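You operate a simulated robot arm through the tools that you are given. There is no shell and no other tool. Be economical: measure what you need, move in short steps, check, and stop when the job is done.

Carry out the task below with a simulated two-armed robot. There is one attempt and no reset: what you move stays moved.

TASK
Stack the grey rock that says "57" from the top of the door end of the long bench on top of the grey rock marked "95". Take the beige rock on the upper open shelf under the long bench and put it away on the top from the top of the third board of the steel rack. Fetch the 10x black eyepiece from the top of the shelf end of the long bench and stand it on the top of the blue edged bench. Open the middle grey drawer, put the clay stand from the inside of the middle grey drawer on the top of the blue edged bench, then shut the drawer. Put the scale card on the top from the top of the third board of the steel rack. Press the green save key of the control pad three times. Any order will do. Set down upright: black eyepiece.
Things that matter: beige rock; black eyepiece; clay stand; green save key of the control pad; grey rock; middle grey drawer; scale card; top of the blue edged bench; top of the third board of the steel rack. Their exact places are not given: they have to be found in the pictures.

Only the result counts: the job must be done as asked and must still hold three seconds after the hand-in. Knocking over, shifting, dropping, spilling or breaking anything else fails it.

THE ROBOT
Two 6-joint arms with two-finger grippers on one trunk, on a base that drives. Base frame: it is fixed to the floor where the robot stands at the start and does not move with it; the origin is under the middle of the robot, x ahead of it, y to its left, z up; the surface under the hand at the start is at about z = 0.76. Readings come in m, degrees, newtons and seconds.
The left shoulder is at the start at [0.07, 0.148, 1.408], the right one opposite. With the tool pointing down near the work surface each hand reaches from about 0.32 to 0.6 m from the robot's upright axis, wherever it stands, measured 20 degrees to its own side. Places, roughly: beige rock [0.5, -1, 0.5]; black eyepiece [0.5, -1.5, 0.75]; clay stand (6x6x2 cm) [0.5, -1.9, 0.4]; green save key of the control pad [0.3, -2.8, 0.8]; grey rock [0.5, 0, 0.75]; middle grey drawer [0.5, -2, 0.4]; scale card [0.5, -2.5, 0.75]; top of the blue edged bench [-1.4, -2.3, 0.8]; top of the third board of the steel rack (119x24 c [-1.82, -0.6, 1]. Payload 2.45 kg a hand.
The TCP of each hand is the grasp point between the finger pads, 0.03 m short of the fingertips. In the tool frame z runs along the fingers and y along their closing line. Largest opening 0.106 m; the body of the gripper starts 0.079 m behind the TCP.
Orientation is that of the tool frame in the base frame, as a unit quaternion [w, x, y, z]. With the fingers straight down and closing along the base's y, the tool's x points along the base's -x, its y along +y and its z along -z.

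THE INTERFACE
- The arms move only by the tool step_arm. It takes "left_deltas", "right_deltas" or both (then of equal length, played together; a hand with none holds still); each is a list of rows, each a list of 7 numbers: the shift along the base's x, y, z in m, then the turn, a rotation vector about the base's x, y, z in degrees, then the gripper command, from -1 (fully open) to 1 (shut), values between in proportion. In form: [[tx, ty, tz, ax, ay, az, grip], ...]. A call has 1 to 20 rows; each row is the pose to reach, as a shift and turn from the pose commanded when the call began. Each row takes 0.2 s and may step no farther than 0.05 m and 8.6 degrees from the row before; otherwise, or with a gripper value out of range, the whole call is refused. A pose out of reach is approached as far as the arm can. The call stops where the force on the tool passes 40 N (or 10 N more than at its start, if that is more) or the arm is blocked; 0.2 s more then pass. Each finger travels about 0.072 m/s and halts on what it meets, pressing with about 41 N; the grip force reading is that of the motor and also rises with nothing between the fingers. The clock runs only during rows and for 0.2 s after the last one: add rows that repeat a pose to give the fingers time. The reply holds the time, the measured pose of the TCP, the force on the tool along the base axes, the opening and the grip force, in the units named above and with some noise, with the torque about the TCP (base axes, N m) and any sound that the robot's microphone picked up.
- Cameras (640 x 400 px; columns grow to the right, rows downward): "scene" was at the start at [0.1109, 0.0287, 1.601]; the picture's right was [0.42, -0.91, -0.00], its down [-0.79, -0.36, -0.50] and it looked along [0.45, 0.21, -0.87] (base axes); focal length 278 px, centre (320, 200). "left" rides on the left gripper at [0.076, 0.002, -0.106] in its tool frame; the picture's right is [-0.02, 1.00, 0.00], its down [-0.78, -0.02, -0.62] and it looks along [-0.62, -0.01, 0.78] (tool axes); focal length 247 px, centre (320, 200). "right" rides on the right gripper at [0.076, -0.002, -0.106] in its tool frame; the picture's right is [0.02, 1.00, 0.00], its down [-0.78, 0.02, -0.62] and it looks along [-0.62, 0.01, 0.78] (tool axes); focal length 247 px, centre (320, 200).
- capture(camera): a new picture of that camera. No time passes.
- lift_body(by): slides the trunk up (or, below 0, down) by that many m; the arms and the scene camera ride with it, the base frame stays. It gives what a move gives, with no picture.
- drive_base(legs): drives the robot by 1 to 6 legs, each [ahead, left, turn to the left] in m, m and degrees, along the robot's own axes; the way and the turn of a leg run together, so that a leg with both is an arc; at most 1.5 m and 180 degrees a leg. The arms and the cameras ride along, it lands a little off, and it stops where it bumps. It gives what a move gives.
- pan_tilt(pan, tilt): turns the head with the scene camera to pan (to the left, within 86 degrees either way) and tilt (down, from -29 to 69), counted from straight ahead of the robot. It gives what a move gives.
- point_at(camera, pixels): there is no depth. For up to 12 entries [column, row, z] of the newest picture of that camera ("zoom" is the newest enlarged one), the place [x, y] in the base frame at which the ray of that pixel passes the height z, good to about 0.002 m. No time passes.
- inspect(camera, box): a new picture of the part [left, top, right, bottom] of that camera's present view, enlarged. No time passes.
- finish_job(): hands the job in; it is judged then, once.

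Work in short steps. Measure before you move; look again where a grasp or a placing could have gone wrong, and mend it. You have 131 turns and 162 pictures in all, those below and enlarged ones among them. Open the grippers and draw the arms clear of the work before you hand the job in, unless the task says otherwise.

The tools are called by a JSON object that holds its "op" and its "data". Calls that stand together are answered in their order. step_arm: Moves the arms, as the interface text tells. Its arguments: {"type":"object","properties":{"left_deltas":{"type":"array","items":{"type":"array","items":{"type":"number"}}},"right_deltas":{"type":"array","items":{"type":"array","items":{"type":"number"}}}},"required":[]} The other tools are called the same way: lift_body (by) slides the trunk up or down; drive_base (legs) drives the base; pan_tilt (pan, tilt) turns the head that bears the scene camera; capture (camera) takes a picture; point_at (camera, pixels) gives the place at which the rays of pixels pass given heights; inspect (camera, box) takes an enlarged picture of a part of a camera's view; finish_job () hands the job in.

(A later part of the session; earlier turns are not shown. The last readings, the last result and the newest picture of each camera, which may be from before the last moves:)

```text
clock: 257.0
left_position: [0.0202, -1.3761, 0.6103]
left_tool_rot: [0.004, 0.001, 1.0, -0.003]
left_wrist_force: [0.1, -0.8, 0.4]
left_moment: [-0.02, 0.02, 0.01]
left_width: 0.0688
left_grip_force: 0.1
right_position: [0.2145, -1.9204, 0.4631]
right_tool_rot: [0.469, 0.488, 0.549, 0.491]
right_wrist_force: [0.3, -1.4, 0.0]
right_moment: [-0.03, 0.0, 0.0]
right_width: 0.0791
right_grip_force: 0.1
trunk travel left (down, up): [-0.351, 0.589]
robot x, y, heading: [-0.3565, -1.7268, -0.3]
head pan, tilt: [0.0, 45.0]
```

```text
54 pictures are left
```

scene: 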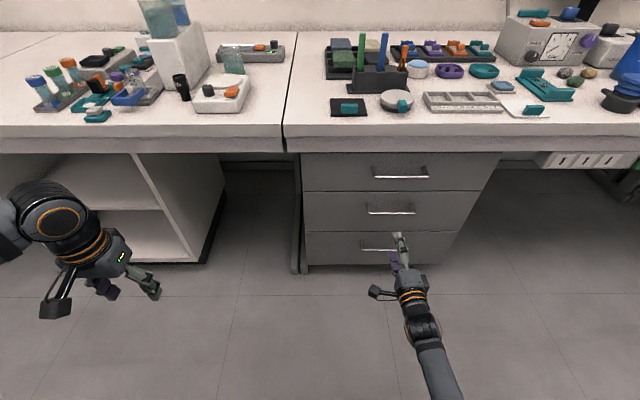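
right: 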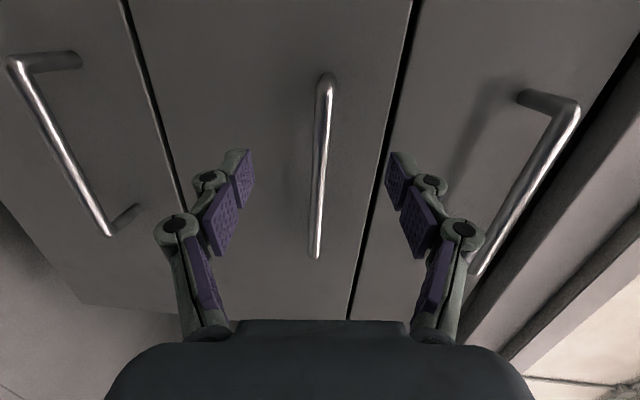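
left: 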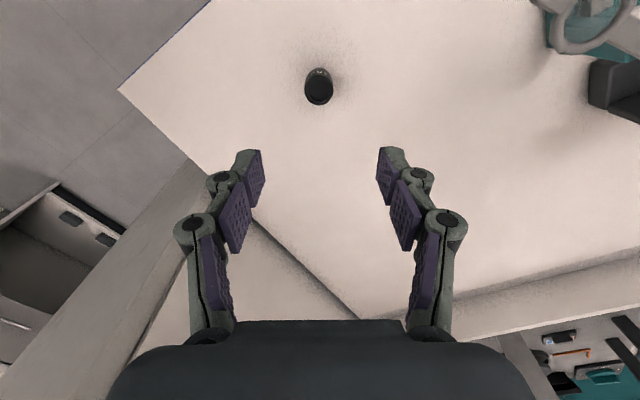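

Bar is centred (col 320). Lower 4 mm and drive ahead 0.045, then grip.

{"op": "step_arm", "data": {"right_deltas": [[0, 0, -0.004, 0, 0, 0, -0.5]]}}

{"op": "drive_base", "data": {"legs": [[0.045, 0, 0]]}}

{"op": "capture", "data": {"camera": "right"}}

```text
clock: 257.4
left_position: [0.0176, -1.3751, 0.6108]
left_tool_rot: [0.006, 0.001, 1.0, -0.004]
left_wrist_force: [-0.9, -0.8, -0.5]
left_moment: [0.02, -0.03, 0.01]
left_width: 0.069
left_grip_force: 0.1
right_position: [0.2154, -1.9204, 0.4608]
right_tool_rot: [0.469, 0.487, 0.549, 0.492]
right_wrist_force: [-0.7, 0.6, 0.2]
right_moment: [0.01, 0.01, -0.02]
right_width: 0.0796
right_grip_force: 0.1
trunk travel left (down, up): [-0.351, 0.589]
robot x, y, heading: [-0.3621, -1.7255, 0.2]
head pan, tilt: [0.0, 45.0]
```

```text
clock: 258.3
left_position: [0.0637, -1.3729, 0.6098]
left_tool_rot: [0.004, -0.001, 1.0, -0.004]
left_wrist_force: [0.5, 1.2, -0.3]
left_moment: [0.0, -0.01, 0.0]
left_width: 0.0689
left_grip_force: 0.0
right_position: [0.2598, -1.92, 0.4599]
right_tool_rot: [0.468, 0.488, 0.55, 0.491]
right_wrist_force: [0.0, 0.3, -0.9]
right_moment: [0.02, -0.03, 0.02]
right_width: 0.0794
right_grip_force: 0.1
trunk travel left (down, up): [-0.351, 0.589]
robot x, y, heading: [-0.3157, -1.7282, 0.3]
head pan, tilt: [0.0, 45.0]
```

```text
53 pictures are left
```

right: 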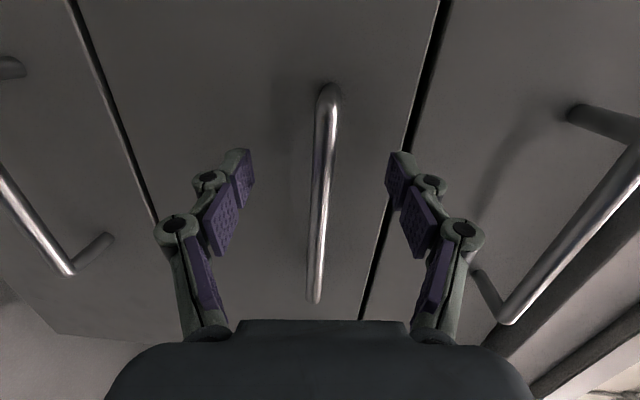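

Bar lies between the pads. Close on it.

{"op": "step_arm", "data": {"right_deltas": [[0, 0, 0, 0, 0, 0, 0], [0, 0, 0, 0, 0, 0, 0.6], [0, 0, 0, 0, 0, 0, 0.9], [0, 0, 0, 0, 0, 0, 0.9], [0, 0, 0, 0, 0, 0, 0.9]]}}

{"op": "capture", "data": {"camera": "right"}}

```text
clock: 259.5
left_position: [0.0626, -1.373, 0.6109]
left_tool_rot: [0.005, -0.001, 1.0, -0.004]
left_wrist_force: [0.9, -0.1, -0.5]
left_moment: [0.02, 0.0, -0.02]
left_width: 0.069
left_grip_force: 0.1
right_position: [0.2594, -1.9202, 0.4597]
right_tool_rot: [0.468, 0.487, 0.549, 0.492]
right_wrist_force: [1.2, -0.2, 2.3]
right_moment: [0.93, 0.02, -0.1]
right_width: 0.0111
right_grip_force: 38.4
trunk travel left (down, up): [-0.351, 0.589]
robot x, y, heading: [-0.3154, -1.7279, -0.0]
head pan, tilt: [0.0, 45.0]
```

```text
52 pictures are left
```

right: 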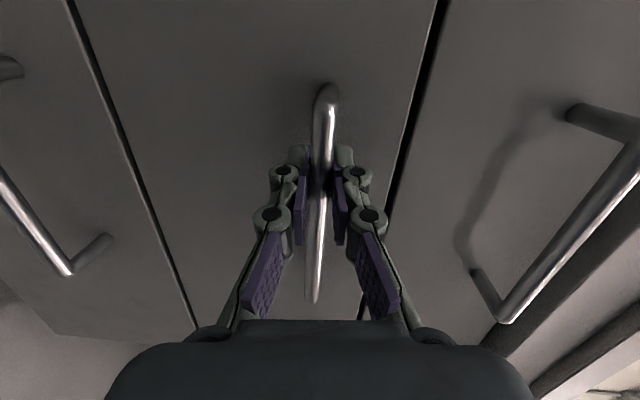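

Gripped. Pull the drawer open by driving back 0.33.

{"op": "drive_base", "data": {"legs": [[-0.33, 0, 0]]}}

{"op": "capture", "data": {"camera": "scene"}}

```text
clock: 261.6
left_position: [-0.2666, -1.3739, 0.6102]
left_tool_rot: [0.005, 0.001, 1.0, -0.004]
left_wrist_force: [-0.5, 0.4, 0.5]
left_moment: [0.02, 0.04, 0.02]
left_width: 0.069
left_grip_force: 0.0
right_position: [-0.0688, -1.9196, 0.46]
right_tool_rot: [0.469, 0.487, 0.549, 0.492]
right_wrist_force: [0.3, 13.0, 2.2]
right_moment: [0.87, -0.01, -0.19]
right_width: 0.011
right_grip_force: 37.7
trunk travel left (down, up): [-0.351, 0.589]
robot x, y, heading: [-0.6459, -1.7264, 0.1]
head pan, tilt: [0.0, 45.0]
```

```text
51 pictures are left
```

scene: 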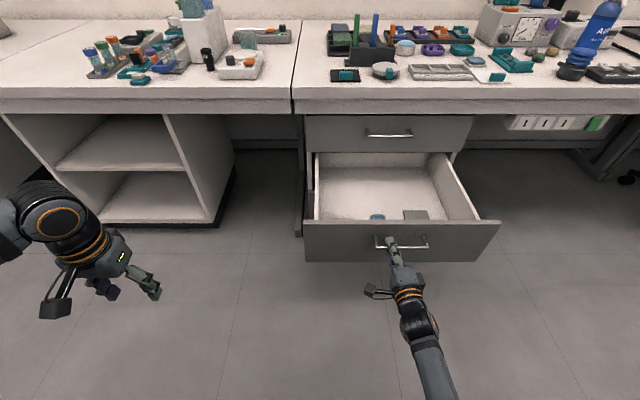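

The drawer opened. Look inside.

{"op": "inspect", "data": {"camera": "scene", "box": [300, 145, 500, 270]}}

```text
3.20 times, centred on (400, 208) of scene
```

zoom: 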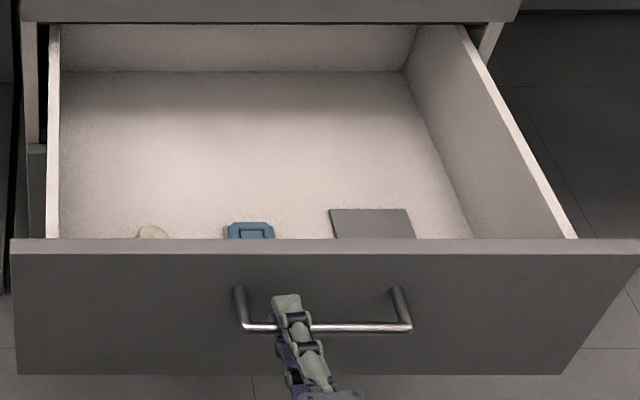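

Several items near the front. Release the handle, back off 0.1, and raise the trunk to look in from above.

{"op": "step_arm", "data": {"right_deltas": [[0, 0, 0, 0, 0, 0, 0.3], [0, 0, 0, 0, 0, 0, -0.5], [0, 0, 0, 0, 0, 0, -0.5], [0, 0, 0, 0, 0, 0, -0.5]]}}

{"op": "drive_base", "data": {"legs": [[-0.1, 0, 0]]}}

{"op": "lift_body", "data": {"by": 0.38}}

{"op": "pan_tilt", "data": {"pan": -15, "tilt": 50}}

{"op": "inspect", "data": {"camera": "scene", "box": [200, 110, 420, 250]}}

```text
clock: 262.6
left_position: [-0.266, -1.3748, 0.6108]
left_tool_rot: [0.005, 0.001, 1.0, -0.003]
left_wrist_force: [-0.6, 0.0, 0.4]
left_moment: [0.01, -0.01, 0.03]
left_width: 0.0689
left_grip_force: 0.1
right_position: [-0.069, -1.9199, 0.4596]
right_tool_rot: [0.469, 0.487, 0.549, 0.491]
right_wrist_force: [1.3, 0.4, 0.0]
right_moment: [0.0, -0.01, -0.03]
right_width: 0.0796
right_grip_force: 0.1
trunk travel left (down, up): [-0.351, 0.589]
robot x, y, heading: [-0.6439, -1.7238, -0.0]
head pan, tilt: [0.0, 45.0]
```

```text
clock: 263.8
left_position: [-0.3645, -1.3748, 0.6111]
left_tool_rot: [0.005, 0.003, 1.0, -0.004]
left_wrist_force: [-0.4, 0.3, 0.4]
left_moment: [0.02, -0.04, -0.01]
left_width: 0.069
left_grip_force: 0.0
right_position: [-0.1681, -1.9214, 0.4603]
right_tool_rot: [0.47, 0.487, 0.548, 0.492]
right_wrist_force: [-0.9, -0.3, 0.5]
right_moment: [-0.01, 0.04, 0.01]
right_width: 0.0794
right_grip_force: 0.0
trunk travel left (down, up): [-0.351, 0.589]
robot x, y, heading: [-0.7433, -1.7291, 0.2]
head pan, tilt: [0.0, 45.0]
```

```text
clock: 267.5
left_position: [-0.3645, -1.3746, 0.9907]
left_tool_rot: [0.005, 0.002, 1.0, -0.004]
left_wrist_force: [-0.8, -0.1, 0.5]
left_moment: [0.05, 0.03, -0.01]
left_width: 0.0689
left_grip_force: 0.1
right_position: [-0.1683, -1.9206, 0.8388]
right_tool_rot: [0.471, 0.488, 0.548, 0.49]
right_wrist_force: [-0.3, 0.2, -0.1]
right_moment: [-0.02, 0.0, 0.03]
right_width: 0.0796
right_grip_force: 0.0
trunk travel left (down, up): [-0.731, 0.209]
robot x, y, heading: [-0.7439, -1.7263, -0.2]
head pan, tilt: [0.0, 45.0]
```

```text
clock: 268.2
left_position: [-0.3651, -1.3737, 0.9914]
left_tool_rot: [0.005, 0.002, 1.0, -0.004]
left_wrist_force: [-0.8, 0.7, 0.6]
left_moment: [0.02, 0.01, 0.02]
left_width: 0.069
left_grip_force: 0.0
right_position: [-0.1676, -1.9209, 0.8395]
right_tool_rot: [0.47, 0.487, 0.549, 0.49]
right_wrist_force: [-0.1, 0.2, -0.8]
right_moment: [-0.05, 0.0, 0.02]
right_width: 0.0797
right_grip_force: 0.0
trunk travel left (down, up): [-0.731, 0.209]
robot x, y, heading: [-0.7429, -1.7251, -0.0]
head pan, tilt: [-15.0, 50.0]
```

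```text
2.86 times, centred on (310, 180) of scene
```

zoom: 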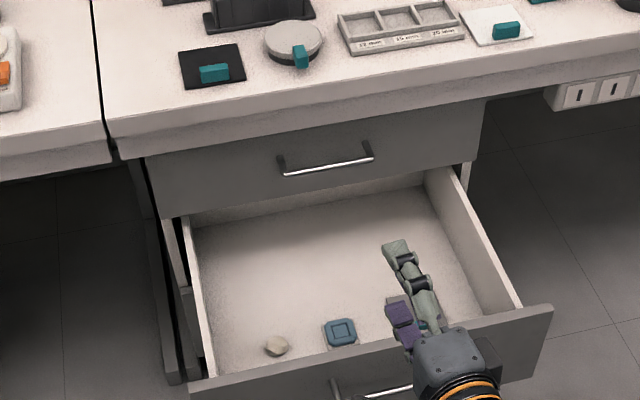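

I see a pebble, a blue square block and a plate hidden behind the right hand. Shift right 0.38 so the left hand/camera can look into the drawer.

{"op": "drive_base", "data": {"legs": [[0, -0.38, 0]]}}

{"op": "step_arm", "data": {"left_deltas": [[0.025, -0.026, -0.02, 0, 0, 0, -0.6], [0.05, -0.052, -0.04, 0, 0, 0, -0.6], [0.075, -0.078, -0.06, 0, 0, 0, -0.6], [0.1, -0.104, -0.08, 0, 0, 0, -0.6], [0.125, -0.13, -0.1, 0, 0, 0, -0.6], [0.15, -0.15, -0.12, 0, 0, 0, -0.6]]}}

{"op": "capture", "data": {"camera": "left"}}

{"op": "capture", "data": {"camera": "scene"}}

```text
clock: 270.6
left_position: [-0.3663, -1.7518, 0.9911]
left_tool_rot: [0.005, -0.006, 1.0, -0.003]
left_wrist_force: [0.4, -0.1, -0.4]
left_moment: [0.01, -0.01, -0.01]
left_width: 0.0688
left_grip_force: 0.0
right_position: [-0.1631, -2.2967, 0.8397]
right_tool_rot: [0.466, 0.484, 0.551, 0.495]
right_wrist_force: [0.4, 1.0, -0.6]
right_moment: [0.0, 0.02, 0.0]
right_width: 0.0797
right_grip_force: 0.1
trunk travel left (down, up): [-0.731, 0.209]
robot x, y, heading: [-0.7399, -2.1108, 0.6]
head pan, tilt: [-15.0, 50.0]
```

```text
clock: 272.1
left_position: [-0.2185, -1.9024, 0.8687]
left_tool_rot: [0.005, -0.005, 1.0, -0.002]
left_wrist_force: [0.3, 1.1, -0.2]
left_moment: [-0.02, 0.04, -0.01]
left_width: 0.0847
left_grip_force: 0.0
left hand out of reach, approached as far as the arm can: row 2, 3, 4, 5
right_position: [-0.1629, -2.2966, 0.8396]
right_tool_rot: [0.465, 0.485, 0.552, 0.494]
right_wrist_force: [0.5, -0.2, 0.2]
right_moment: [-0.01, -0.01, 0.0]
right_width: 0.0794
right_grip_force: 0.0
trunk travel left (down, up): [-0.731, 0.209]
robot x, y, heading: [-0.7415, -2.1116, 0.9]
head pan, tilt: [-15.0, 50.0]
```

```text
48 pictures are left
```

left: 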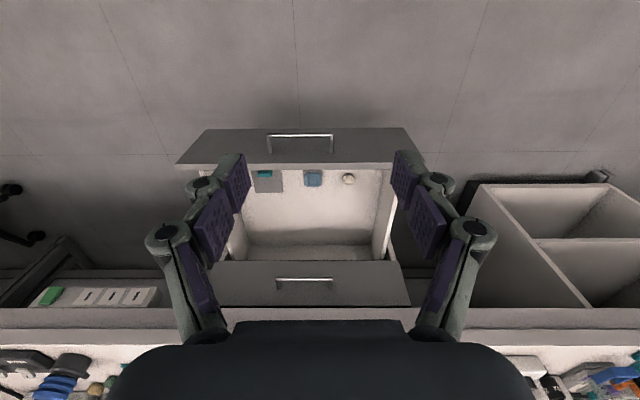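

```text
47 pictures are left
```

scene: 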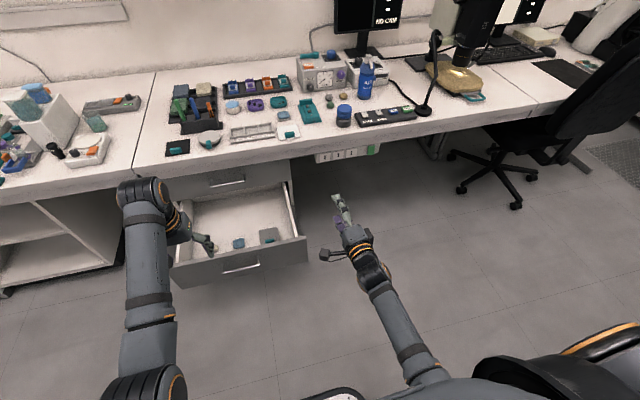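

{"op": "inspect", "data": {"camera": "left", "box": [230, 150, 390, 250]}}

{"op": "inspect", "data": {"camera": "scene", "box": [160, 170, 320, 295]}}

```text
4.00 times, centred on (310, 200) of left
```

zoom: 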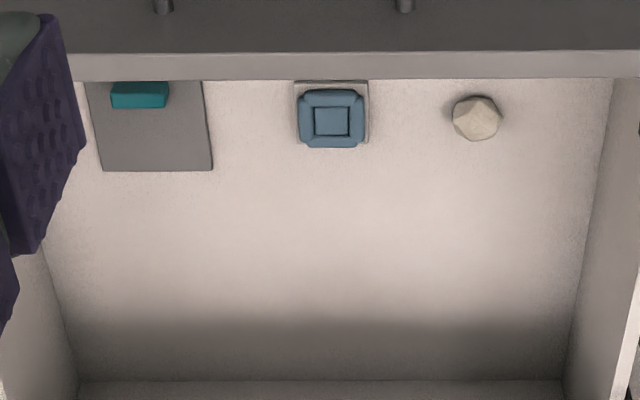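

```text
3.20 times, centred on (240, 232) of scene
```

zoom: 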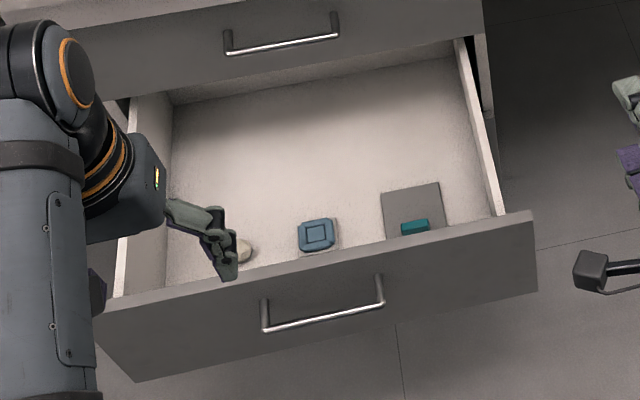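

The blue square block on its base (6×6×2) is the clay stand. Triangulate it.

{"op": "point_at", "data": {"camera": "zoom", "pixels": [[316, 233, 0.38], [316, 233, 0.4], [316, 233, 0.42], [340, 205, 0.52], [535, 213, 0.52], [105, 310, 0.52]]}}

{"op": "inspect", "data": {"camera": "left", "box": [230, 150, 390, 250]}}

{"op": "point_at", "data": {"camera": "zoom", "pixels": [[332, 120, 0.38], [332, 120, 0.4], [332, 120, 0.42], [297, 118, 0.39], [366, 118, 0.39], [332, 80, 0.38], [332, 147, 0.39], [400, 53, 0.52], [400, 78, 0.52]]}}

```text
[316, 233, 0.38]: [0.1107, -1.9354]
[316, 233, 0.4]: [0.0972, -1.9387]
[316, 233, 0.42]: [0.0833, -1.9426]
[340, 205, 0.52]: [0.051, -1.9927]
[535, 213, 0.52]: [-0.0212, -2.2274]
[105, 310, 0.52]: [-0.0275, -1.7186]
```

```text
4.00 times, centred on (310, 200) of left
```

zoom: 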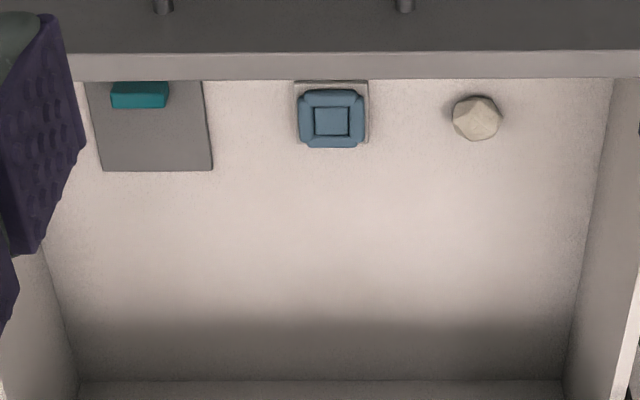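

```text
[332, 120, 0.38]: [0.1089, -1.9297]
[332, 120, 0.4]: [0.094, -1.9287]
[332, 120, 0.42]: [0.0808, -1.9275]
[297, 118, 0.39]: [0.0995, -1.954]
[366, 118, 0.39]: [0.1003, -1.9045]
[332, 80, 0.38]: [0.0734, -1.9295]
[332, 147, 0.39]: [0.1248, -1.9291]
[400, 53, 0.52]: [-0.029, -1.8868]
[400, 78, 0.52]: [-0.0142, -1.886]
```

Stand centre ≈(0.105,−1.932), z≈0.38. Move the right hand aside and up, then drive so the left hand is over the stand.

{"op": "step_arm", "data": {"right_deltas": [[-0.01, -0.03, 0.03, 0, 0, 0, -0.5], [-0.02, -0.06, 0.06, 0, 0, 0, -0.5], [-0.03, -0.09, 0.09, 0, 0, 0, -0.5], [-0.04, -0.12, 0.12, 0, 0, 0, -0.5]]}}

{"op": "drive_base", "data": {"legs": [[0.31, -0.025, -0.9]]}}

{"op": "capture", "data": {"camera": "left"}}

{"op": "capture", "data": {"camera": "scene"}}

```text
clock: 273.1
left_position: [-0.2211, -1.9037, 0.8705]
left_tool_rot: [0.006, -0.006, 1.0, -0.001]
left_wrist_force: [0.1, -0.7, 0.5]
left_moment: [0.07, -0.04, -0.01]
left_width: 0.0849
left_grip_force: 0.1
right_position: [-0.2053, -2.4157, 0.9591]
right_tool_rot: [0.468, 0.481, 0.553, 0.494]
right_wrist_force: [0.3, -0.7, 0.1]
right_moment: [0.03, 0.02, 0.04]
right_width: 0.0795
right_grip_force: 0.1
right hand out of reach, approached as far as the arm can: row 3
trunk travel left (down, up): [-0.731, 0.209]
robot x, y, heading: [-0.7378, -2.1073, 0.9]
head pan, tilt: [-15.0, 50.0]
```

```text
clock: 275.1
left_position: [0.088, -1.9269, 0.8696]
left_tool_rot: [0.004, -0.003, 1.0, -0.003]
left_wrist_force: [-0.2, 1.1, -0.5]
left_moment: [-0.01, 0.02, 0.01]
left_width: 0.0845
left_grip_force: 0.0
right_position: [0.1027, -2.4398, 0.9594]
right_tool_rot: [0.467, 0.485, 0.55, 0.494]
right_wrist_force: [0.1, -0.3, -0.4]
right_moment: [0.0, 0.0, 0.01]
right_width: 0.0795
right_grip_force: 0.1
trunk travel left (down, up): [-0.731, 0.209]
robot x, y, heading: [-0.4342, -2.1326, 0.8]
head pan, tilt: [-15.0, 50.0]
```

```text
43 pictures are left
```

left: 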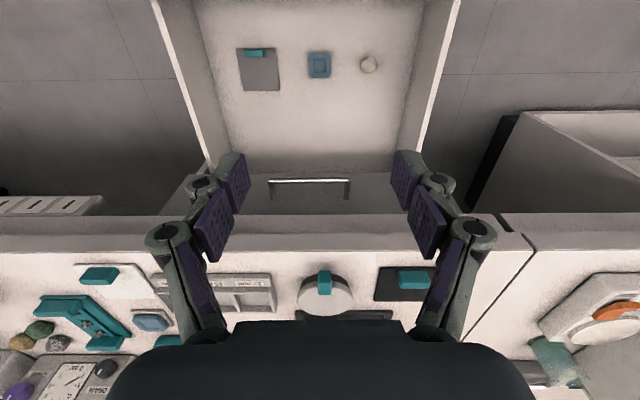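

```text
42 pictures are left
```

scene: 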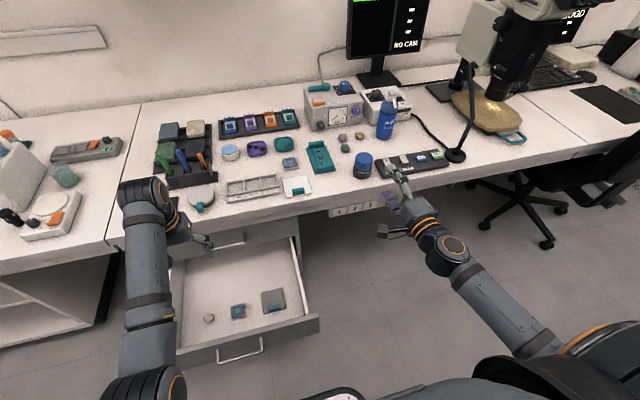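

{"op": "inspect", "data": {"camera": "left", "box": [230, 30, 390, 130]}}

{"op": "point_at", "data": {"camera": "zoom", "pixels": [[356, 138, 0.36], [356, 138, 0.38], [356, 138, 0.4], [310, 138, 0.38], [402, 138, 0.38], [356, 90, 0.38], [356, 190, 0.38]]}}

```text
4.00 times, centred on (310, 80) of left
```

zoom: 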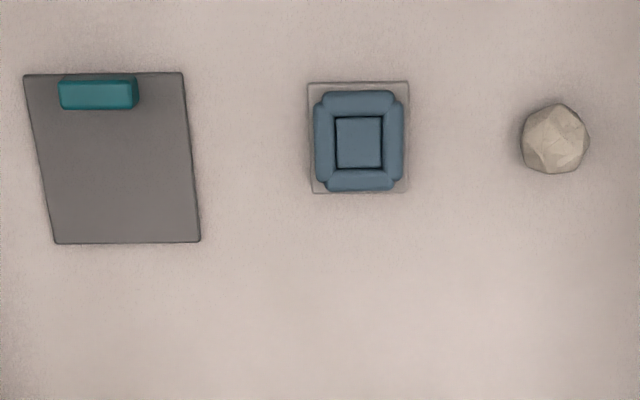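

```text
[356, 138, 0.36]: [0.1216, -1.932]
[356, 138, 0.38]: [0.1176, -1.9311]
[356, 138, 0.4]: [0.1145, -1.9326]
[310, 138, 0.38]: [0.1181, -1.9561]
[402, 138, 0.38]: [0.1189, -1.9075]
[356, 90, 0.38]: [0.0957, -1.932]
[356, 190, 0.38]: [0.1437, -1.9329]
```

Stand centre (0.1205,−1.931), top z≈0.365, floor ≈0.345. Lower the trunk 0.38 with fingers wide, then check.

{"op": "lift_body", "data": {"by": -0.36}}

{"op": "step_arm", "data": {"left_deltas": [[0.016, -0.002, 0, 0, 0, 0, -1], [0.032, -0.004, 0, 0, 0, 0, -1], [0.032, -0.004, -0.03, 0, 0, 0, -1]]}}

{"op": "capture", "data": {"camera": "left"}}

```text
clock: 278.6
left_position: [0.0883, -1.9269, 0.509]
left_tool_rot: [0.005, -0.003, 1.0, -0.003]
left_wrist_force: [-0.3, 0.1, -0.3]
left_moment: [-0.04, -0.01, 0.0]
left_width: 0.0847
left_grip_force: 0.1
right_position: [0.1024, -2.4389, 0.5992]
right_tool_rot: [0.467, 0.485, 0.55, 0.494]
right_wrist_force: [0.3, 0.0, -1.0]
right_moment: [-0.03, 0.02, 0.02]
right_width: 0.0795
right_grip_force: 0.0
trunk travel left (down, up): [-0.371, 0.569]
robot x, y, heading: [-0.4366, -2.1317, 0.7]
head pan, tilt: [-15.0, 50.0]
```

```text
clock: 279.4
left_position: [0.1221, -1.9303, 0.4804]
left_tool_rot: [0.005, -0.002, 1.0, -0.003]
left_wrist_force: [-0.4, 0.2, -0.5]
left_moment: [-0.02, -0.02, -0.02]
left_width: 0.1059
left_grip_force: 0.0
right_position: [0.1018, -2.439, 0.5994]
right_tool_rot: [0.466, 0.485, 0.551, 0.493]
right_wrist_force: [-0.9, -0.3, 0.7]
right_moment: [0.03, -0.03, -0.04]
right_width: 0.0793
right_grip_force: 0.1
trunk travel left (down, up): [-0.371, 0.569]
robot x, y, heading: [-0.4311, -2.1335, 0.7]
head pan, tilt: [-15.0, 50.0]
```

```text
40 pictures are left
```

left: 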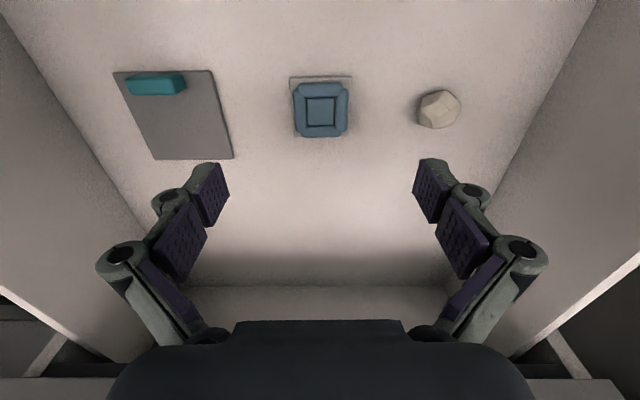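

{"op": "point_at", "data": {"camera": "left", "pixels": [[320, 109, 0.365], [320, 109, 0.355], [293, 109, 0.36], [348, 109, 0.36], [290, 77, 0.35], [352, 77, 0.35], [232, 155, 0.35], [212, 71, 0.35], [418, 108, 0.36]]}}

```text
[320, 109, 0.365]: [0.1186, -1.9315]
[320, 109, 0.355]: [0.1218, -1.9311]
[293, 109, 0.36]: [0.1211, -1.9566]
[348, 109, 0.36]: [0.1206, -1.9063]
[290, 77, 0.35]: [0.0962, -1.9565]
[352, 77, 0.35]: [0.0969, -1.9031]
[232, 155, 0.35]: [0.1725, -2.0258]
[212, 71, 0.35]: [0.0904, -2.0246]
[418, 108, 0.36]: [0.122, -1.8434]
```

Clear on both sides. Descend to z≈0.382.

{"op": "step_arm", "data": {"left_deltas": [[-0.001, -0.001, -0.04, 0, 0, 0, -0.8], [-0.001, -0.001, -0.075, 0, 0, 0, -0.8], [-0.001, -0.001, -0.09, 0, 0, 0, -0.8], [-0.001, -0.001, -0.098, 0, 0, 0, -0.8]]}}

{"op": "capture", "data": {"camera": "left"}}

```text
clock: 280.4
left_position: [0.1218, -1.933, 0.3827]
left_tool_rot: [0.005, -0.004, 1.0, -0.004]
left_wrist_force: [0.8, -0.7, 0.7]
left_moment: [0.0, 0.02, 0.0]
left_width: 0.0953
left_grip_force: 0.0
right_position: [0.1022, -2.4389, 0.5998]
right_tool_rot: [0.467, 0.485, 0.55, 0.494]
right_wrist_force: [0.0, 0.5, -0.3]
right_moment: [0.02, 0.05, 0.03]
right_width: 0.0797
right_grip_force: 0.1
trunk travel left (down, up): [-0.371, 0.569]
robot x, y, heading: [-0.4334, -2.1329, 0.4]
head pan, tilt: [-15.0, 50.0]
```

```text
39 pictures are left
```

left: 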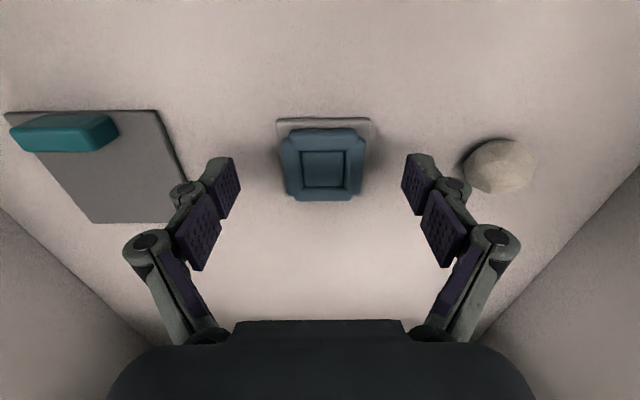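

Stand is centred between the tips. Close and lift slightly.

{"op": "step_arm", "data": {"left_deltas": [[0, 0, 0, 0, 0, 0, -0.3], [0, 0, 0, 0, 0, 0, 0.3], [0, 0, 0, 0, 0, 0, 0.6], [0, 0, 0, 0, 0, 0, 0.6], [0, 0, 0, 0, 0, 0, 0.6]]}}

{"op": "capture", "data": {"camera": "left"}}

```text
clock: 281.6
left_position: [0.1207, -1.9322, 0.3832]
left_tool_rot: [0.006, -0.004, 1.0, -0.003]
left_wrist_force: [-0.6, 0.7, 0.9]
left_moment: [0.04, -0.02, -0.02]
left_width: 0.049
left_grip_force: 41.3
right_position: [0.1014, -2.439, 0.5992]
right_tool_rot: [0.466, 0.486, 0.55, 0.493]
right_wrist_force: [-0.2, -0.5, 0.0]
right_moment: [-0.01, -0.02, 0.02]
right_width: 0.0796
right_grip_force: 0.1
trunk travel left (down, up): [-0.371, 0.569]
robot x, y, heading: [-0.4352, -2.1301, 0.5]
head pan, tilt: [-15.0, 50.0]
```

```text
38 pictures are left
```

left: 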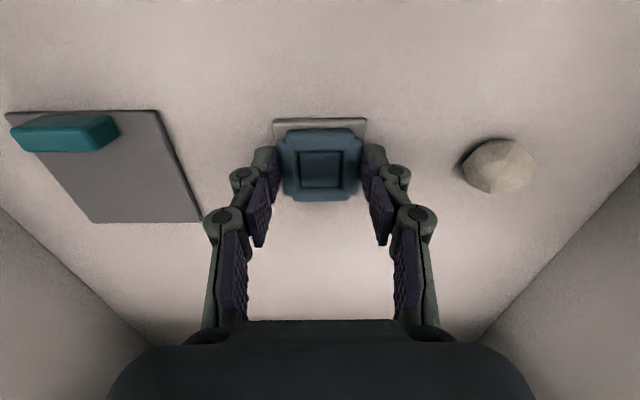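

Gripped at 0.049. Lift 5 cm and check that the base comes along.

{"op": "step_arm", "data": {"left_deltas": [[0, 0, 0.02, 0, 0, 0, 0.6], [0, 0, 0.05, 0, 0, 0, 0.6], [0, 0, 0.09, 0, 0, 0, 0.6]]}}

{"op": "capture", "data": {"camera": "left"}}

```text
clock: 282.4
left_position: [0.1154, -1.9329, 0.4724]
left_tool_rot: [0.005, -0.003, 1.0, -0.004]
left_wrist_force: [0.2, 0.0, -0.8]
left_moment: [-0.01, 0.01, -0.01]
left_width: 0.0487
left_grip_force: 41.4
right_position: [0.1019, -2.4394, 0.5986]
right_tool_rot: [0.467, 0.485, 0.55, 0.494]
right_wrist_force: [0.1, 0.3, -0.3]
right_moment: [-0.02, -0.01, 0.01]
right_width: 0.0797
right_grip_force: 0.0
trunk travel left (down, up): [-0.371, 0.569]
robot x, y, heading: [-0.4389, -2.1251, 0.5]
head pan, tilt: [-15.0, 50.0]
```

```text
37 pictures are left
```

left: 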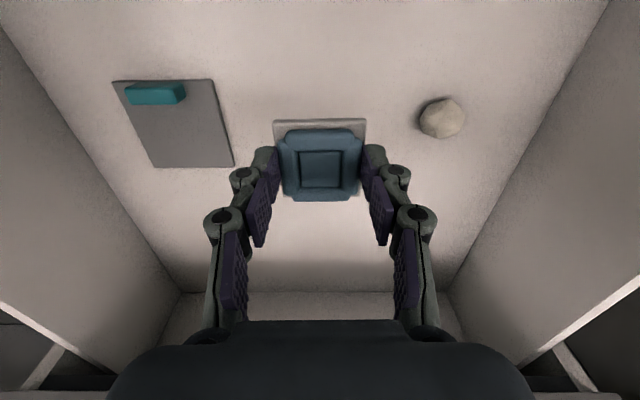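

The stand came up whole. Raise the trunk 0.3 and back off 0.35 before closing the drawer.

{"op": "lift_body", "data": {"by": 0.3}}

{"op": "drive_base", "data": {"legs": [[-0.38, 0, -0.5], [0, 0.37, 0]]}}

{"op": "step_arm", "data": {"left_deltas": [[-0.024, 0.024, 0.02, 0, 0, 0, 0.6], [-0.048, 0.048, 0.04, 0, 0, 0, 0.6], [-0.072, 0.072, 0.06, 0, 0, 0, 0.6], [-0.096, 0.096, 0.08, 0, 0, 0, 0.6], [-0.12, 0.12, 0.1, 0, 0, 0, 0.6], [-0.14, 0.14, 0.12, 0, 0, 0, 0.6]], "right_deltas": [[0.005, 0.02, -0.03, 0, 0, 0, 0], [0.01, 0.04, -0.06, 0, 0, 0, 0.5], [0.02, 0.06, -0.09, 0, 0, 0, 1], [0.03, 0.08, -0.12, 0, 0, 0, 1], [0.04, 0.1, -0.15, 0, 0, 0, 1], [0.04, 0.1, -0.19, 0, 0, 0, 1]]}}

{"op": "capture", "data": {"camera": "left"}}

```text
clock: 285.4
left_position: [0.1154, -1.9326, 0.772]
left_tool_rot: [0.004, -0.003, 1.0, -0.004]
left_wrist_force: [-0.5, 0.0, -0.3]
left_moment: [0.01, -0.04, 0.01]
left_width: 0.0488
left_grip_force: 41.1
right_position: [0.1024, -2.4391, 0.8996]
right_tool_rot: [0.467, 0.485, 0.551, 0.494]
right_wrist_force: [0.9, 0.5, 0.1]
right_moment: [0.01, 0.01, 0.01]
right_width: 0.0795
right_grip_force: 0.2
trunk travel left (down, up): [-0.671, 0.269]
robot x, y, heading: [-0.4348, -2.1331, 0.5]
head pan, tilt: [-15.0, 50.0]
```

```text
clock: 289.8
left_position: [-0.2618, -1.5736, 0.773]
left_tool_rot: [0.006, -0.002, 1.0, -0.003]
left_wrist_force: [0.9, 0.1, -0.8]
left_moment: [-0.01, 0.0, 0.01]
left_width: 0.0488
left_grip_force: 41.5
right_position: [-0.2778, -2.0802, 0.9]
right_tool_rot: [0.467, 0.485, 0.551, 0.493]
right_wrist_force: [-0.6, 0.0, 0.4]
right_moment: [-0.01, -0.03, -0.01]
right_width: 0.0797
right_grip_force: 0.1
trunk travel left (down, up): [-0.671, 0.269]
robot x, y, heading: [-0.8126, -1.771, 0.7]
head pan, tilt: [-15.0, 50.0]
```

```text
clock: 291.1
left_position: [-0.4042, -1.4348, 0.8919]
left_tool_rot: [0.005, -0.003, 1.0, -0.003]
left_wrist_force: [-0.3, 0.2, -0.9]
left_moment: [0.0, 0.03, -0.03]
left_width: 0.0489
left_grip_force: 41.5
left hand out of reach, approached as far as the arm can: row 3, 4, 5
right_position: [-0.2377, -1.9782, 0.7178]
right_tool_rot: [0.46, 0.484, 0.556, 0.495]
right_wrist_force: [0.1, -0.2, 0.1]
right_moment: [0.05, 0.01, -0.02]
right_width: 0.0
right_grip_force: 28.8
right hand out of reach, approached as far as the arm can: row 2, 6
trunk travel left (down, up): [-0.671, 0.269]
robot x, y, heading: [-0.8146, -1.772, 0.3]
head pan, tilt: [-15.0, 50.0]
```

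```text
36 pictures are left
```

left: 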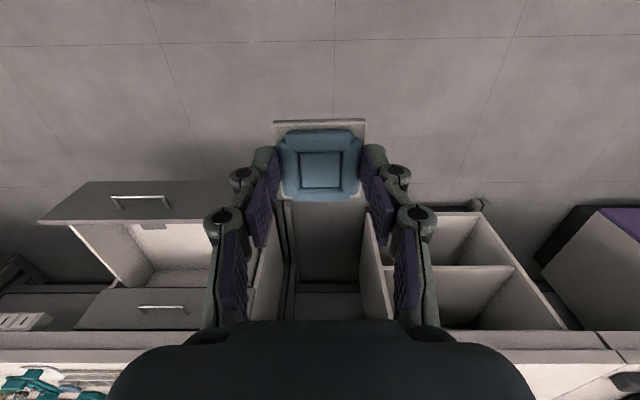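

Lower the trunk 0.315 so the closed right hand is at z≈0.40, below the handle bar, and check alignment.

{"op": "lift_body", "data": {"by": -0.315}}

{"op": "capture", "data": {"camera": "right"}}

{"op": "capture", "data": {"camera": "scene"}}

```text
clock: 294.3
left_position: [-0.4037, -1.4349, 0.5764]
left_tool_rot: [0.006, -0.002, 1.0, -0.004]
left_wrist_force: [0.5, 0.0, -1.5]
left_moment: [0.0, -0.03, 0.03]
left_width: 0.0488
left_grip_force: 40.8
right_position: [-0.2387, -1.979, 0.4018]
right_tool_rot: [0.46, 0.483, 0.557, 0.495]
right_wrist_force: [0.3, 0.2, 0.6]
right_moment: [-0.02, 0.02, 0.0]
right_width: 0.0
right_grip_force: 28.0
trunk travel left (down, up): [-0.356, 0.584]
robot x, y, heading: [-0.8145, -1.7725, 0.5]
head pan, tilt: [-15.0, 50.0]
```

```text
35 pictures are left
```

right: 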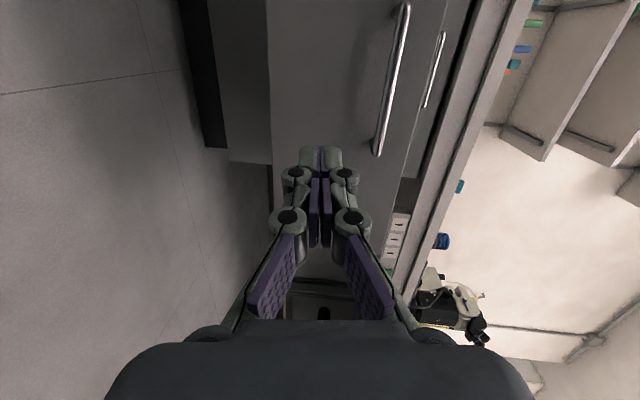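

```text
34 pictures are left
```

scene: 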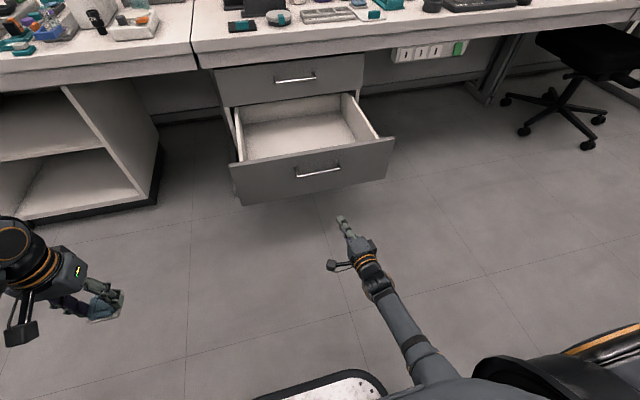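

Aligned below the bar, near the drawer's centre. Push by driving ahead 0.47.

{"op": "drive_base", "data": {"legs": [[0.47, 0, 0]]}}

{"op": "capture", "data": {"camera": "scene"}}

```text
clock: 297.1
left_position: [0.0572, -1.4268, 0.5771]
left_tool_rot: [0.005, -0.006, 1.0, -0.004]
left_wrist_force: [0.6, 0.3, -0.9]
left_moment: [-0.04, 0.01, 0.02]
left_width: 0.0489
left_grip_force: 40.8
right_position: [0.2274, -1.9701, 0.4038]
right_tool_rot: [0.458, 0.481, 0.558, 0.497]
right_wrist_force: [0.5, -0.3, 0.0]
right_moment: [-0.02, 0.02, 0.01]
right_width: 0.0
right_grip_force: 28.6
trunk travel left (down, up): [-0.356, 0.584]
robot x, y, heading: [-0.3516, -1.7688, 0.8]
head pan, tilt: [-15.0, 50.0]
```

```text
33 pictures are left
```

scene: 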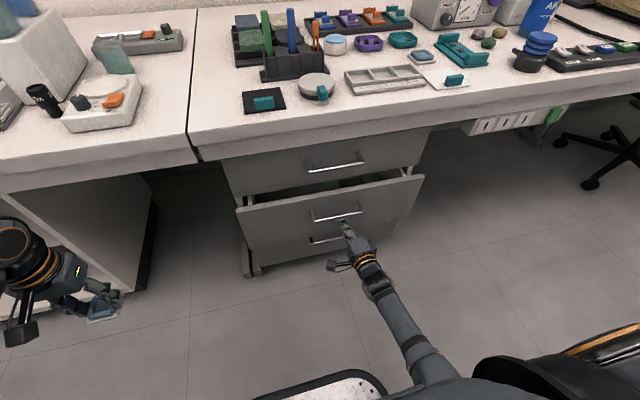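

Nearly shut (~5 cm left). Drive ahead 0.05 more.

{"op": "drive_base", "data": {"legs": [[0.05, 0, 0]]}}

{"op": "inspect", "data": {"camera": "scene", "box": [180, 120, 460, 295]}}

```text
clock: 298.0
left_position: [0.106, -1.4254, 0.5772]
left_tool_rot: [0.004, -0.006, 1.0, -0.003]
left_wrist_force: [-0.4, -0.4, -0.9]
left_moment: [0.03, -0.03, -0.01]
left_width: 0.0493
left_grip_force: 40.7
right_position: [0.2774, -1.9689, 0.4027]
right_tool_rot: [0.459, 0.479, 0.558, 0.498]
right_wrist_force: [-3.7, -0.5, 2.0]
right_moment: [-0.05, -0.08, 0.01]
right_width: 0.0
right_grip_force: 28.6
trunk travel left (down, up): [-0.356, 0.584]
robot x, y, heading: [-0.2983, -1.7659, 0.5]
head pan, tilt: [-15.0, 50.0]
```

```text
2.29 times, centred on (320, 208) of scene
```

zoom: 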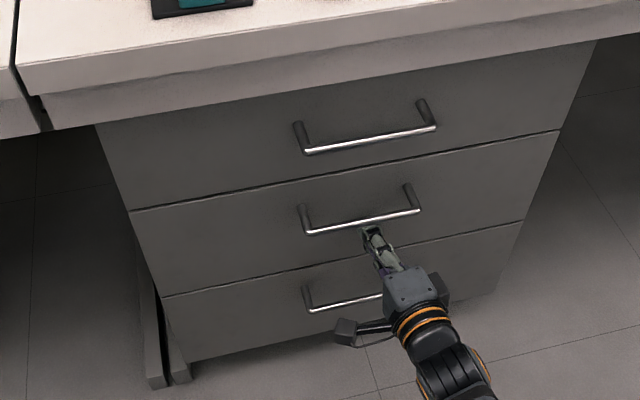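

Looks flush. A gentle extra nudge with the arm to be sure, then retreat.

{"op": "step_arm", "data": {"right_deltas": [[0.005, 0, 0, 0, 0, 0, 1], [0.01, 0, 0, 0, 0, 0, 1]]}}

{"op": "drive_base", "data": {"legs": [[-0.35, 0, 0]]}}

{"op": "inspect", "data": {"camera": "scene", "box": [180, 60, 420, 210]}}

```text
clock: 298.4
left_position: [0.1053, -1.427, 0.5783]
left_tool_rot: [0.006, -0.005, 1.0, -0.004]
left_wrist_force: [0.6, 0.0, -0.2]
left_moment: [-0.01, 0.0, -0.01]
left_width: 0.0489
left_grip_force: 40.5
right_position: [0.2764, -1.9688, 0.4018]
right_tool_rot: [0.459, 0.479, 0.558, 0.498]
right_wrist_force: [-19.0, 1.9, 10.8]
right_moment: [-0.07, -0.4, -0.08]
right_width: 0.0001
right_grip_force: 28.8
trunk travel left (down, up): [-0.356, 0.584]
robot x, y, heading: [-0.3057, -1.7653, 0.7]
head pan, tilt: [-15.0, 50.0]
stopped in row 2 (right hand): the force on the tool passed its limit at 48 N (the readings are from after the stop); the commanded pose is now the measured one
```

```text
clock: 300.7
left_position: [-0.2408, -1.4318, 0.5766]
left_tool_rot: [0.006, -0.004, 1.0, -0.003]
left_wrist_force: [1.0, -0.8, -0.6]
left_moment: [0.0, 0.01, -0.01]
left_width: 0.0488
left_grip_force: 40.6
right_position: [-0.0715, -1.9741, 0.3999]
right_tool_rot: [0.459, 0.482, 0.559, 0.495]
right_wrist_force: [0.9, 0.2, 0.5]
right_moment: [0.0, 0.02, 0.0]
right_width: 0.0001
right_grip_force: 28.6
trunk travel left (down, up): [-0.356, 0.584]
robot x, y, heading: [-0.6465, -1.7693, 0.7]
head pan, tilt: [-15.0, 50.0]
```

```text
2.67 times, centred on (300, 135) of scene
```

zoom: 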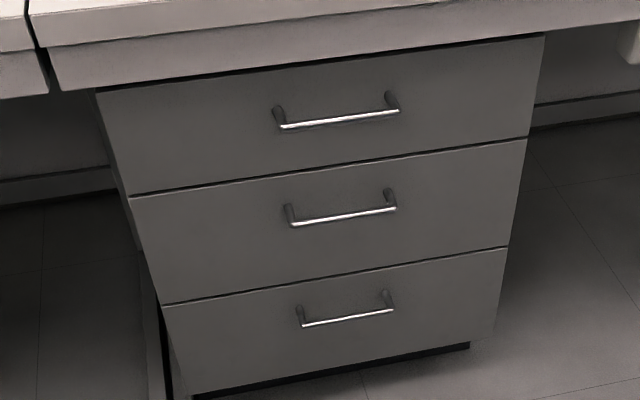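

The drawer is hard shut. Raise the trunk, bring the left hand forward again and retract the right one.

{"op": "lift_body", "data": {"by": 0.4}}

{"op": "lift_body", "data": {"by": 0.128}}

{"op": "step_arm", "data": {"left_deltas": [[0.024, -0.024, -0.02, 0, 0, 0, 0.6], [0.048, -0.048, -0.04, 0, 0, 0, 0.6], [0.072, -0.072, -0.06, 0, 0, 0, 0.6], [0.096, -0.096, -0.08, 0, 0, 0, 0.6], [0.12, -0.12, -0.1, 0, 0, 0, 0.6], [0.14, -0.14, -0.12, 0, 0, 0, 0.6]], "right_deltas": [[-0.02, 0, 0.02, 0, 0, 0, 1], [-0.04, 0, 0.04, 0, 0, 0, 1], [-0.06, 0, 0.06, 0, 0, 0, 1], [-0.08, 0, 0.08, 0, 0, 0, 1], [-0.1, 0, 0.1, 0, 0, 0, 1], [-0.12, 0, 0.12, 0, 0, 0, 1]]}}

{"op": "capture", "data": {"camera": "left"}}

```text
clock: 304.5
left_position: [-0.2414, -1.4302, 0.9774]
left_tool_rot: [0.005, -0.004, 1.0, -0.003]
left_wrist_force: [0.2, -0.7, 0.1]
left_moment: [0.0, -0.02, -0.03]
left_width: 0.049
left_grip_force: 41.1
right_position: [-0.0704, -1.9743, 0.8005]
right_tool_rot: [0.459, 0.481, 0.559, 0.495]
right_wrist_force: [-0.2, -0.3, -0.1]
right_moment: [0.0, 0.01, -0.03]
right_width: 0.0001
right_grip_force: 28.9
trunk travel left (down, up): [-0.756, 0.184]
robot x, y, heading: [-0.6493, -1.7689, 0.7]
head pan, tilt: [-15.0, 50.0]
```

```text
clock: 306.1
left_position: [-0.2407, -1.4322, 1.1048]
left_tool_rot: [0.005, -0.005, 1.0, -0.002]
left_wrist_force: [-0.8, -0.1, 0.1]
left_moment: [0.02, 0.01, -0.02]
left_width: 0.0487
left_grip_force: 41.1
right_position: [-0.0692, -1.9747, 0.9282]
right_tool_rot: [0.459, 0.481, 0.559, 0.495]
right_wrist_force: [0.3, -0.3, 0.8]
right_moment: [-0.02, 0.02, 0.0]
right_width: 0.0
right_grip_force: 28.3
trunk travel left (down, up): [-0.884, 0.056]
robot x, y, heading: [-0.6466, -1.773, 0.7]
head pan, tilt: [-15.0, 50.0]
```

```text
clock: 307.5
left_position: [-0.1, -1.5725, 0.9828]
left_tool_rot: [0.004, -0.004, 1.0, -0.003]
left_wrist_force: [-0.5, 0.2, -0.5]
left_moment: [0.0, 0.0, 0.02]
left_width: 0.049
left_grip_force: 41.1
left hand out of reach, approached as far as the arm can: row 1, 2, 3
right_position: [-0.1915, -1.9748, 1.0458]
right_tool_rot: [0.459, 0.482, 0.559, 0.495]
right_wrist_force: [-0.3, -0.4, 0.0]
right_moment: [-0.01, -0.01, -0.02]
right_width: 0.0001
right_grip_force: 29.0
trunk travel left (down, up): [-0.884, 0.056]
robot x, y, heading: [-0.6505, -1.7682, 0.7]
head pan, tilt: [-15.0, 50.0]
```

```text
30 pictures are left
```

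left: 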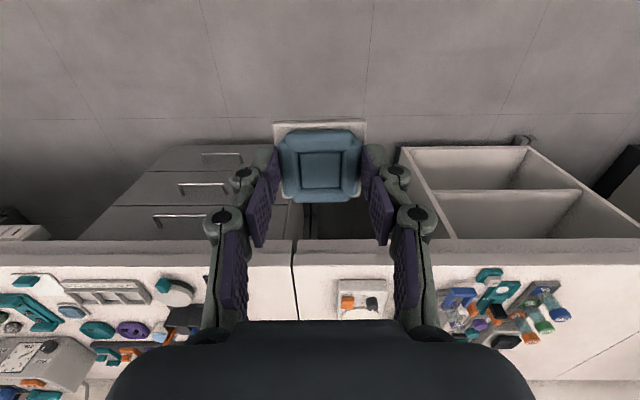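

Drive to the aisle near y≈−1.17 and turn to heading 150°.

{"op": "drive_base", "data": {"legs": [[0.18, 0, 0], [0, 0.6, 0], [0, 0, 75], [0, 0, 74.3]]}}

{"op": "pan_tilt", "data": {"pan": 15, "tilt": 45}}

{"op": "capture", "data": {"camera": "scene"}}

```text
clock: 318.4
left_position: [-1.0473, -1.0675, 0.9828]
left_tool_rot: [-0.004, 0.965, -0.261, -0.005]
left_wrist_force: [-0.9, 0.1, -1.7]
left_moment: [-0.03, 0.02, -0.01]
left_width: 0.0488
left_grip_force: 40.7
right_position: [-0.761, -0.7685, 1.0452]
right_tool_rot: [-0.356, -0.409, 0.614, 0.573]
right_wrist_force: [0.1, 0.4, -0.3]
right_moment: [0.01, 0.04, 0.02]
right_width: 0.0
right_grip_force: 28.6
trunk travel left (down, up): [-0.884, 0.056]
robot x, y, heading: [-0.4703, -1.1763, 149.9]
head pan, tilt: [-15.0, 50.0]
```

```text
clock: 319.4
left_position: [-1.0482, -1.0684, 0.983]
left_tool_rot: [-0.005, 0.965, -0.261, -0.005]
left_wrist_force: [0.4, 0.2, -0.3]
left_moment: [0.01, 0.01, 0.0]
left_width: 0.0488
left_grip_force: 40.8
right_position: [-0.761, -0.7685, 1.0454]
right_tool_rot: [-0.356, -0.41, 0.614, 0.573]
right_wrist_force: [-0.3, 0.9, 0.1]
right_moment: [-0.01, 0.0, -0.03]
right_width: 0.0001
right_grip_force: 28.1
trunk travel left (down, up): [-0.884, 0.056]
robot x, y, heading: [-0.4716, -1.1803, 149.7]
head pan, tilt: [15.0, 45.0]
```

```text
29 pictures are left
```

scene: 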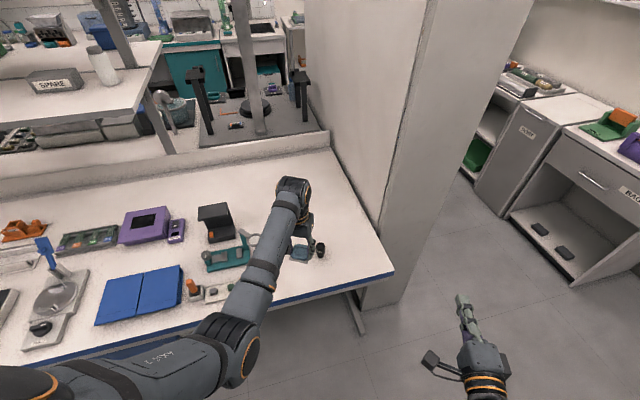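

Eyepiece seen at (320,250). Drive so the stand comes over (−1.16,−0.83), ~15 cm from it.

{"op": "drive_base", "data": {"legs": [[0.217, -0.15, 0.2]]}}

{"op": "capture", "data": {"camera": "left"}}

{"op": "capture", "data": {"camera": "scene"}}

```text
clock: 321.2
left_position: [-1.1559, -0.8352, 0.9829]
left_tool_rot: [-0.006, 0.966, -0.258, -0.004]
left_wrist_force: [-0.6, 0.3, -0.4]
left_moment: [0.01, -0.02, 0.0]
left_width: 0.0486
left_grip_force: 41.0
right_position: [-0.8717, -0.5343, 1.0457]
right_tool_rot: [-0.358, -0.413, 0.611, 0.573]
right_wrist_force: [-0.1, 0.6, -0.1]
right_moment: [0.02, 0.02, -0.02]
right_width: 0.0
right_grip_force: 28.9
trunk travel left (down, up): [-0.884, 0.056]
robot x, y, heading: [-0.5827, -0.939, 150.1]
head pan, tilt: [15.0, 45.0]
```

```text
28 pictures are left
```

left: 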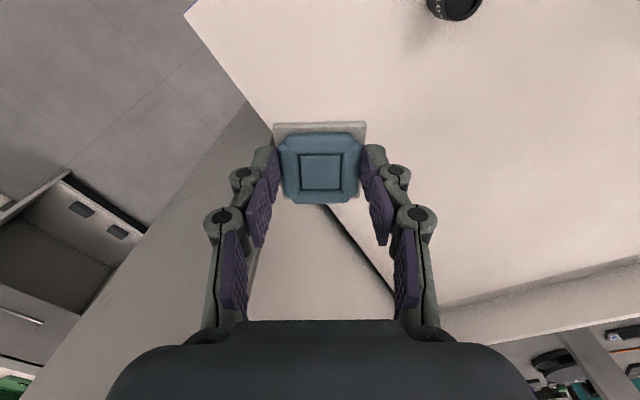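

```text
27 pictures are left
```

scene: 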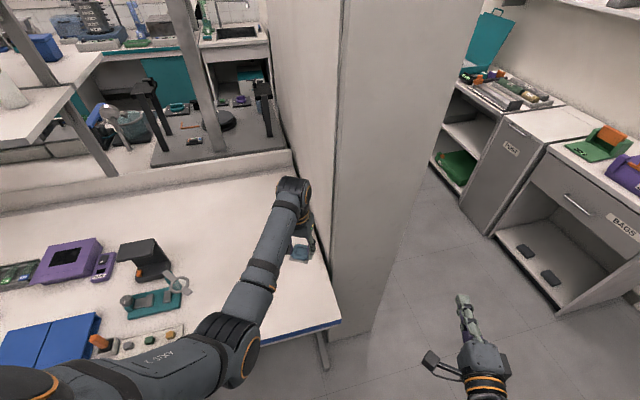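

Landing spot is on the bench, clear of edge, rack and eyepiece. Lower to z≈0.81.

{"op": "step_arm", "data": {"left_deltas": [[0, 0, -0.045, 0, 0, 0, 0.6], [0, 0, -0.09, 0, 0, 0, 0.6], [0, 0, -0.135, 0, 0, 0, 0.6], [0, 0, -0.165, 0, 0, 0, 0.6], [0, 0, -0.175, 0, 0, 0, 0.6], [0, 0, -0.178, 0, 0, 0, 0.6]]}}

{"op": "capture", "data": {"camera": "left"}}

```text
clock: 322.6
left_position: [-1.1577, -0.8336, 0.8049]
left_tool_rot: [-0.005, 0.966, -0.258, -0.003]
left_wrist_force: [0.2, 0.1, -0.5]
left_moment: [0.0, 0.0, -0.01]
left_width: 0.0489
left_grip_force: 41.0
right_position: [-0.8715, -0.5338, 1.0447]
right_tool_rot: [-0.358, -0.412, 0.612, 0.573]
right_wrist_force: [-0.2, 0.9, 0.5]
right_moment: [-0.02, 0.02, -0.01]
right_width: 0.0001
right_grip_force: 29.0
trunk travel left (down, up): [-0.884, 0.056]
robot x, y, heading: [-0.5808, -0.9422, 150.3]
head pan, tilt: [15.0, 45.0]
```

```text
26 pictures are left
```

left: 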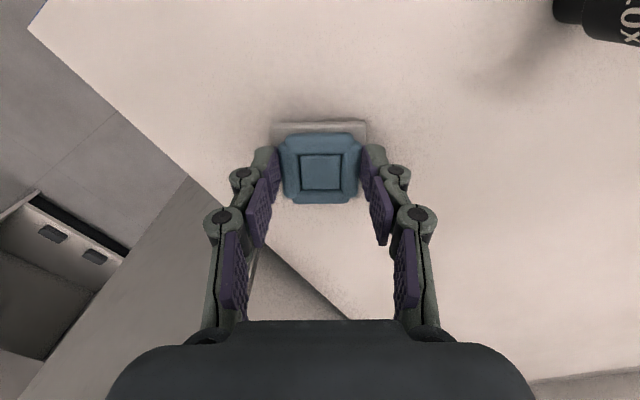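

Close above the surface. Lower further in small steps to contact.

{"op": "step_arm", "data": {"left_deltas": [[0, 0, -0.004, 0, 0, 0, 0.6], [0, 0, -0.008, 0, 0, 0, 0.6], [0, 0, -0.008, 0, 0, 0, 0.6]]}}

```text
clock: 323.4
left_position: [-1.1575, -0.8349, 0.799]
left_tool_rot: [-0.005, 0.966, -0.259, -0.007]
left_wrist_force: [-3.6, -1.9, 18.2]
left_moment: [-0.48, -0.11, -0.08]
left_width: 0.049
left_grip_force: 41.4
right_position: [-0.8712, -0.5337, 1.0467]
right_tool_rot: [-0.359, -0.412, 0.612, 0.572]
right_wrist_force: [1.0, 0.3, -0.3]
right_moment: [-0.02, -0.03, 0.03]
right_width: 0.0005
right_grip_force: 29.2
trunk travel left (down, up): [-0.884, 0.056]
robot x, y, heading: [-0.5793, -0.944, 150.2]
head pan, tilt: [15.0, 45.0]
```

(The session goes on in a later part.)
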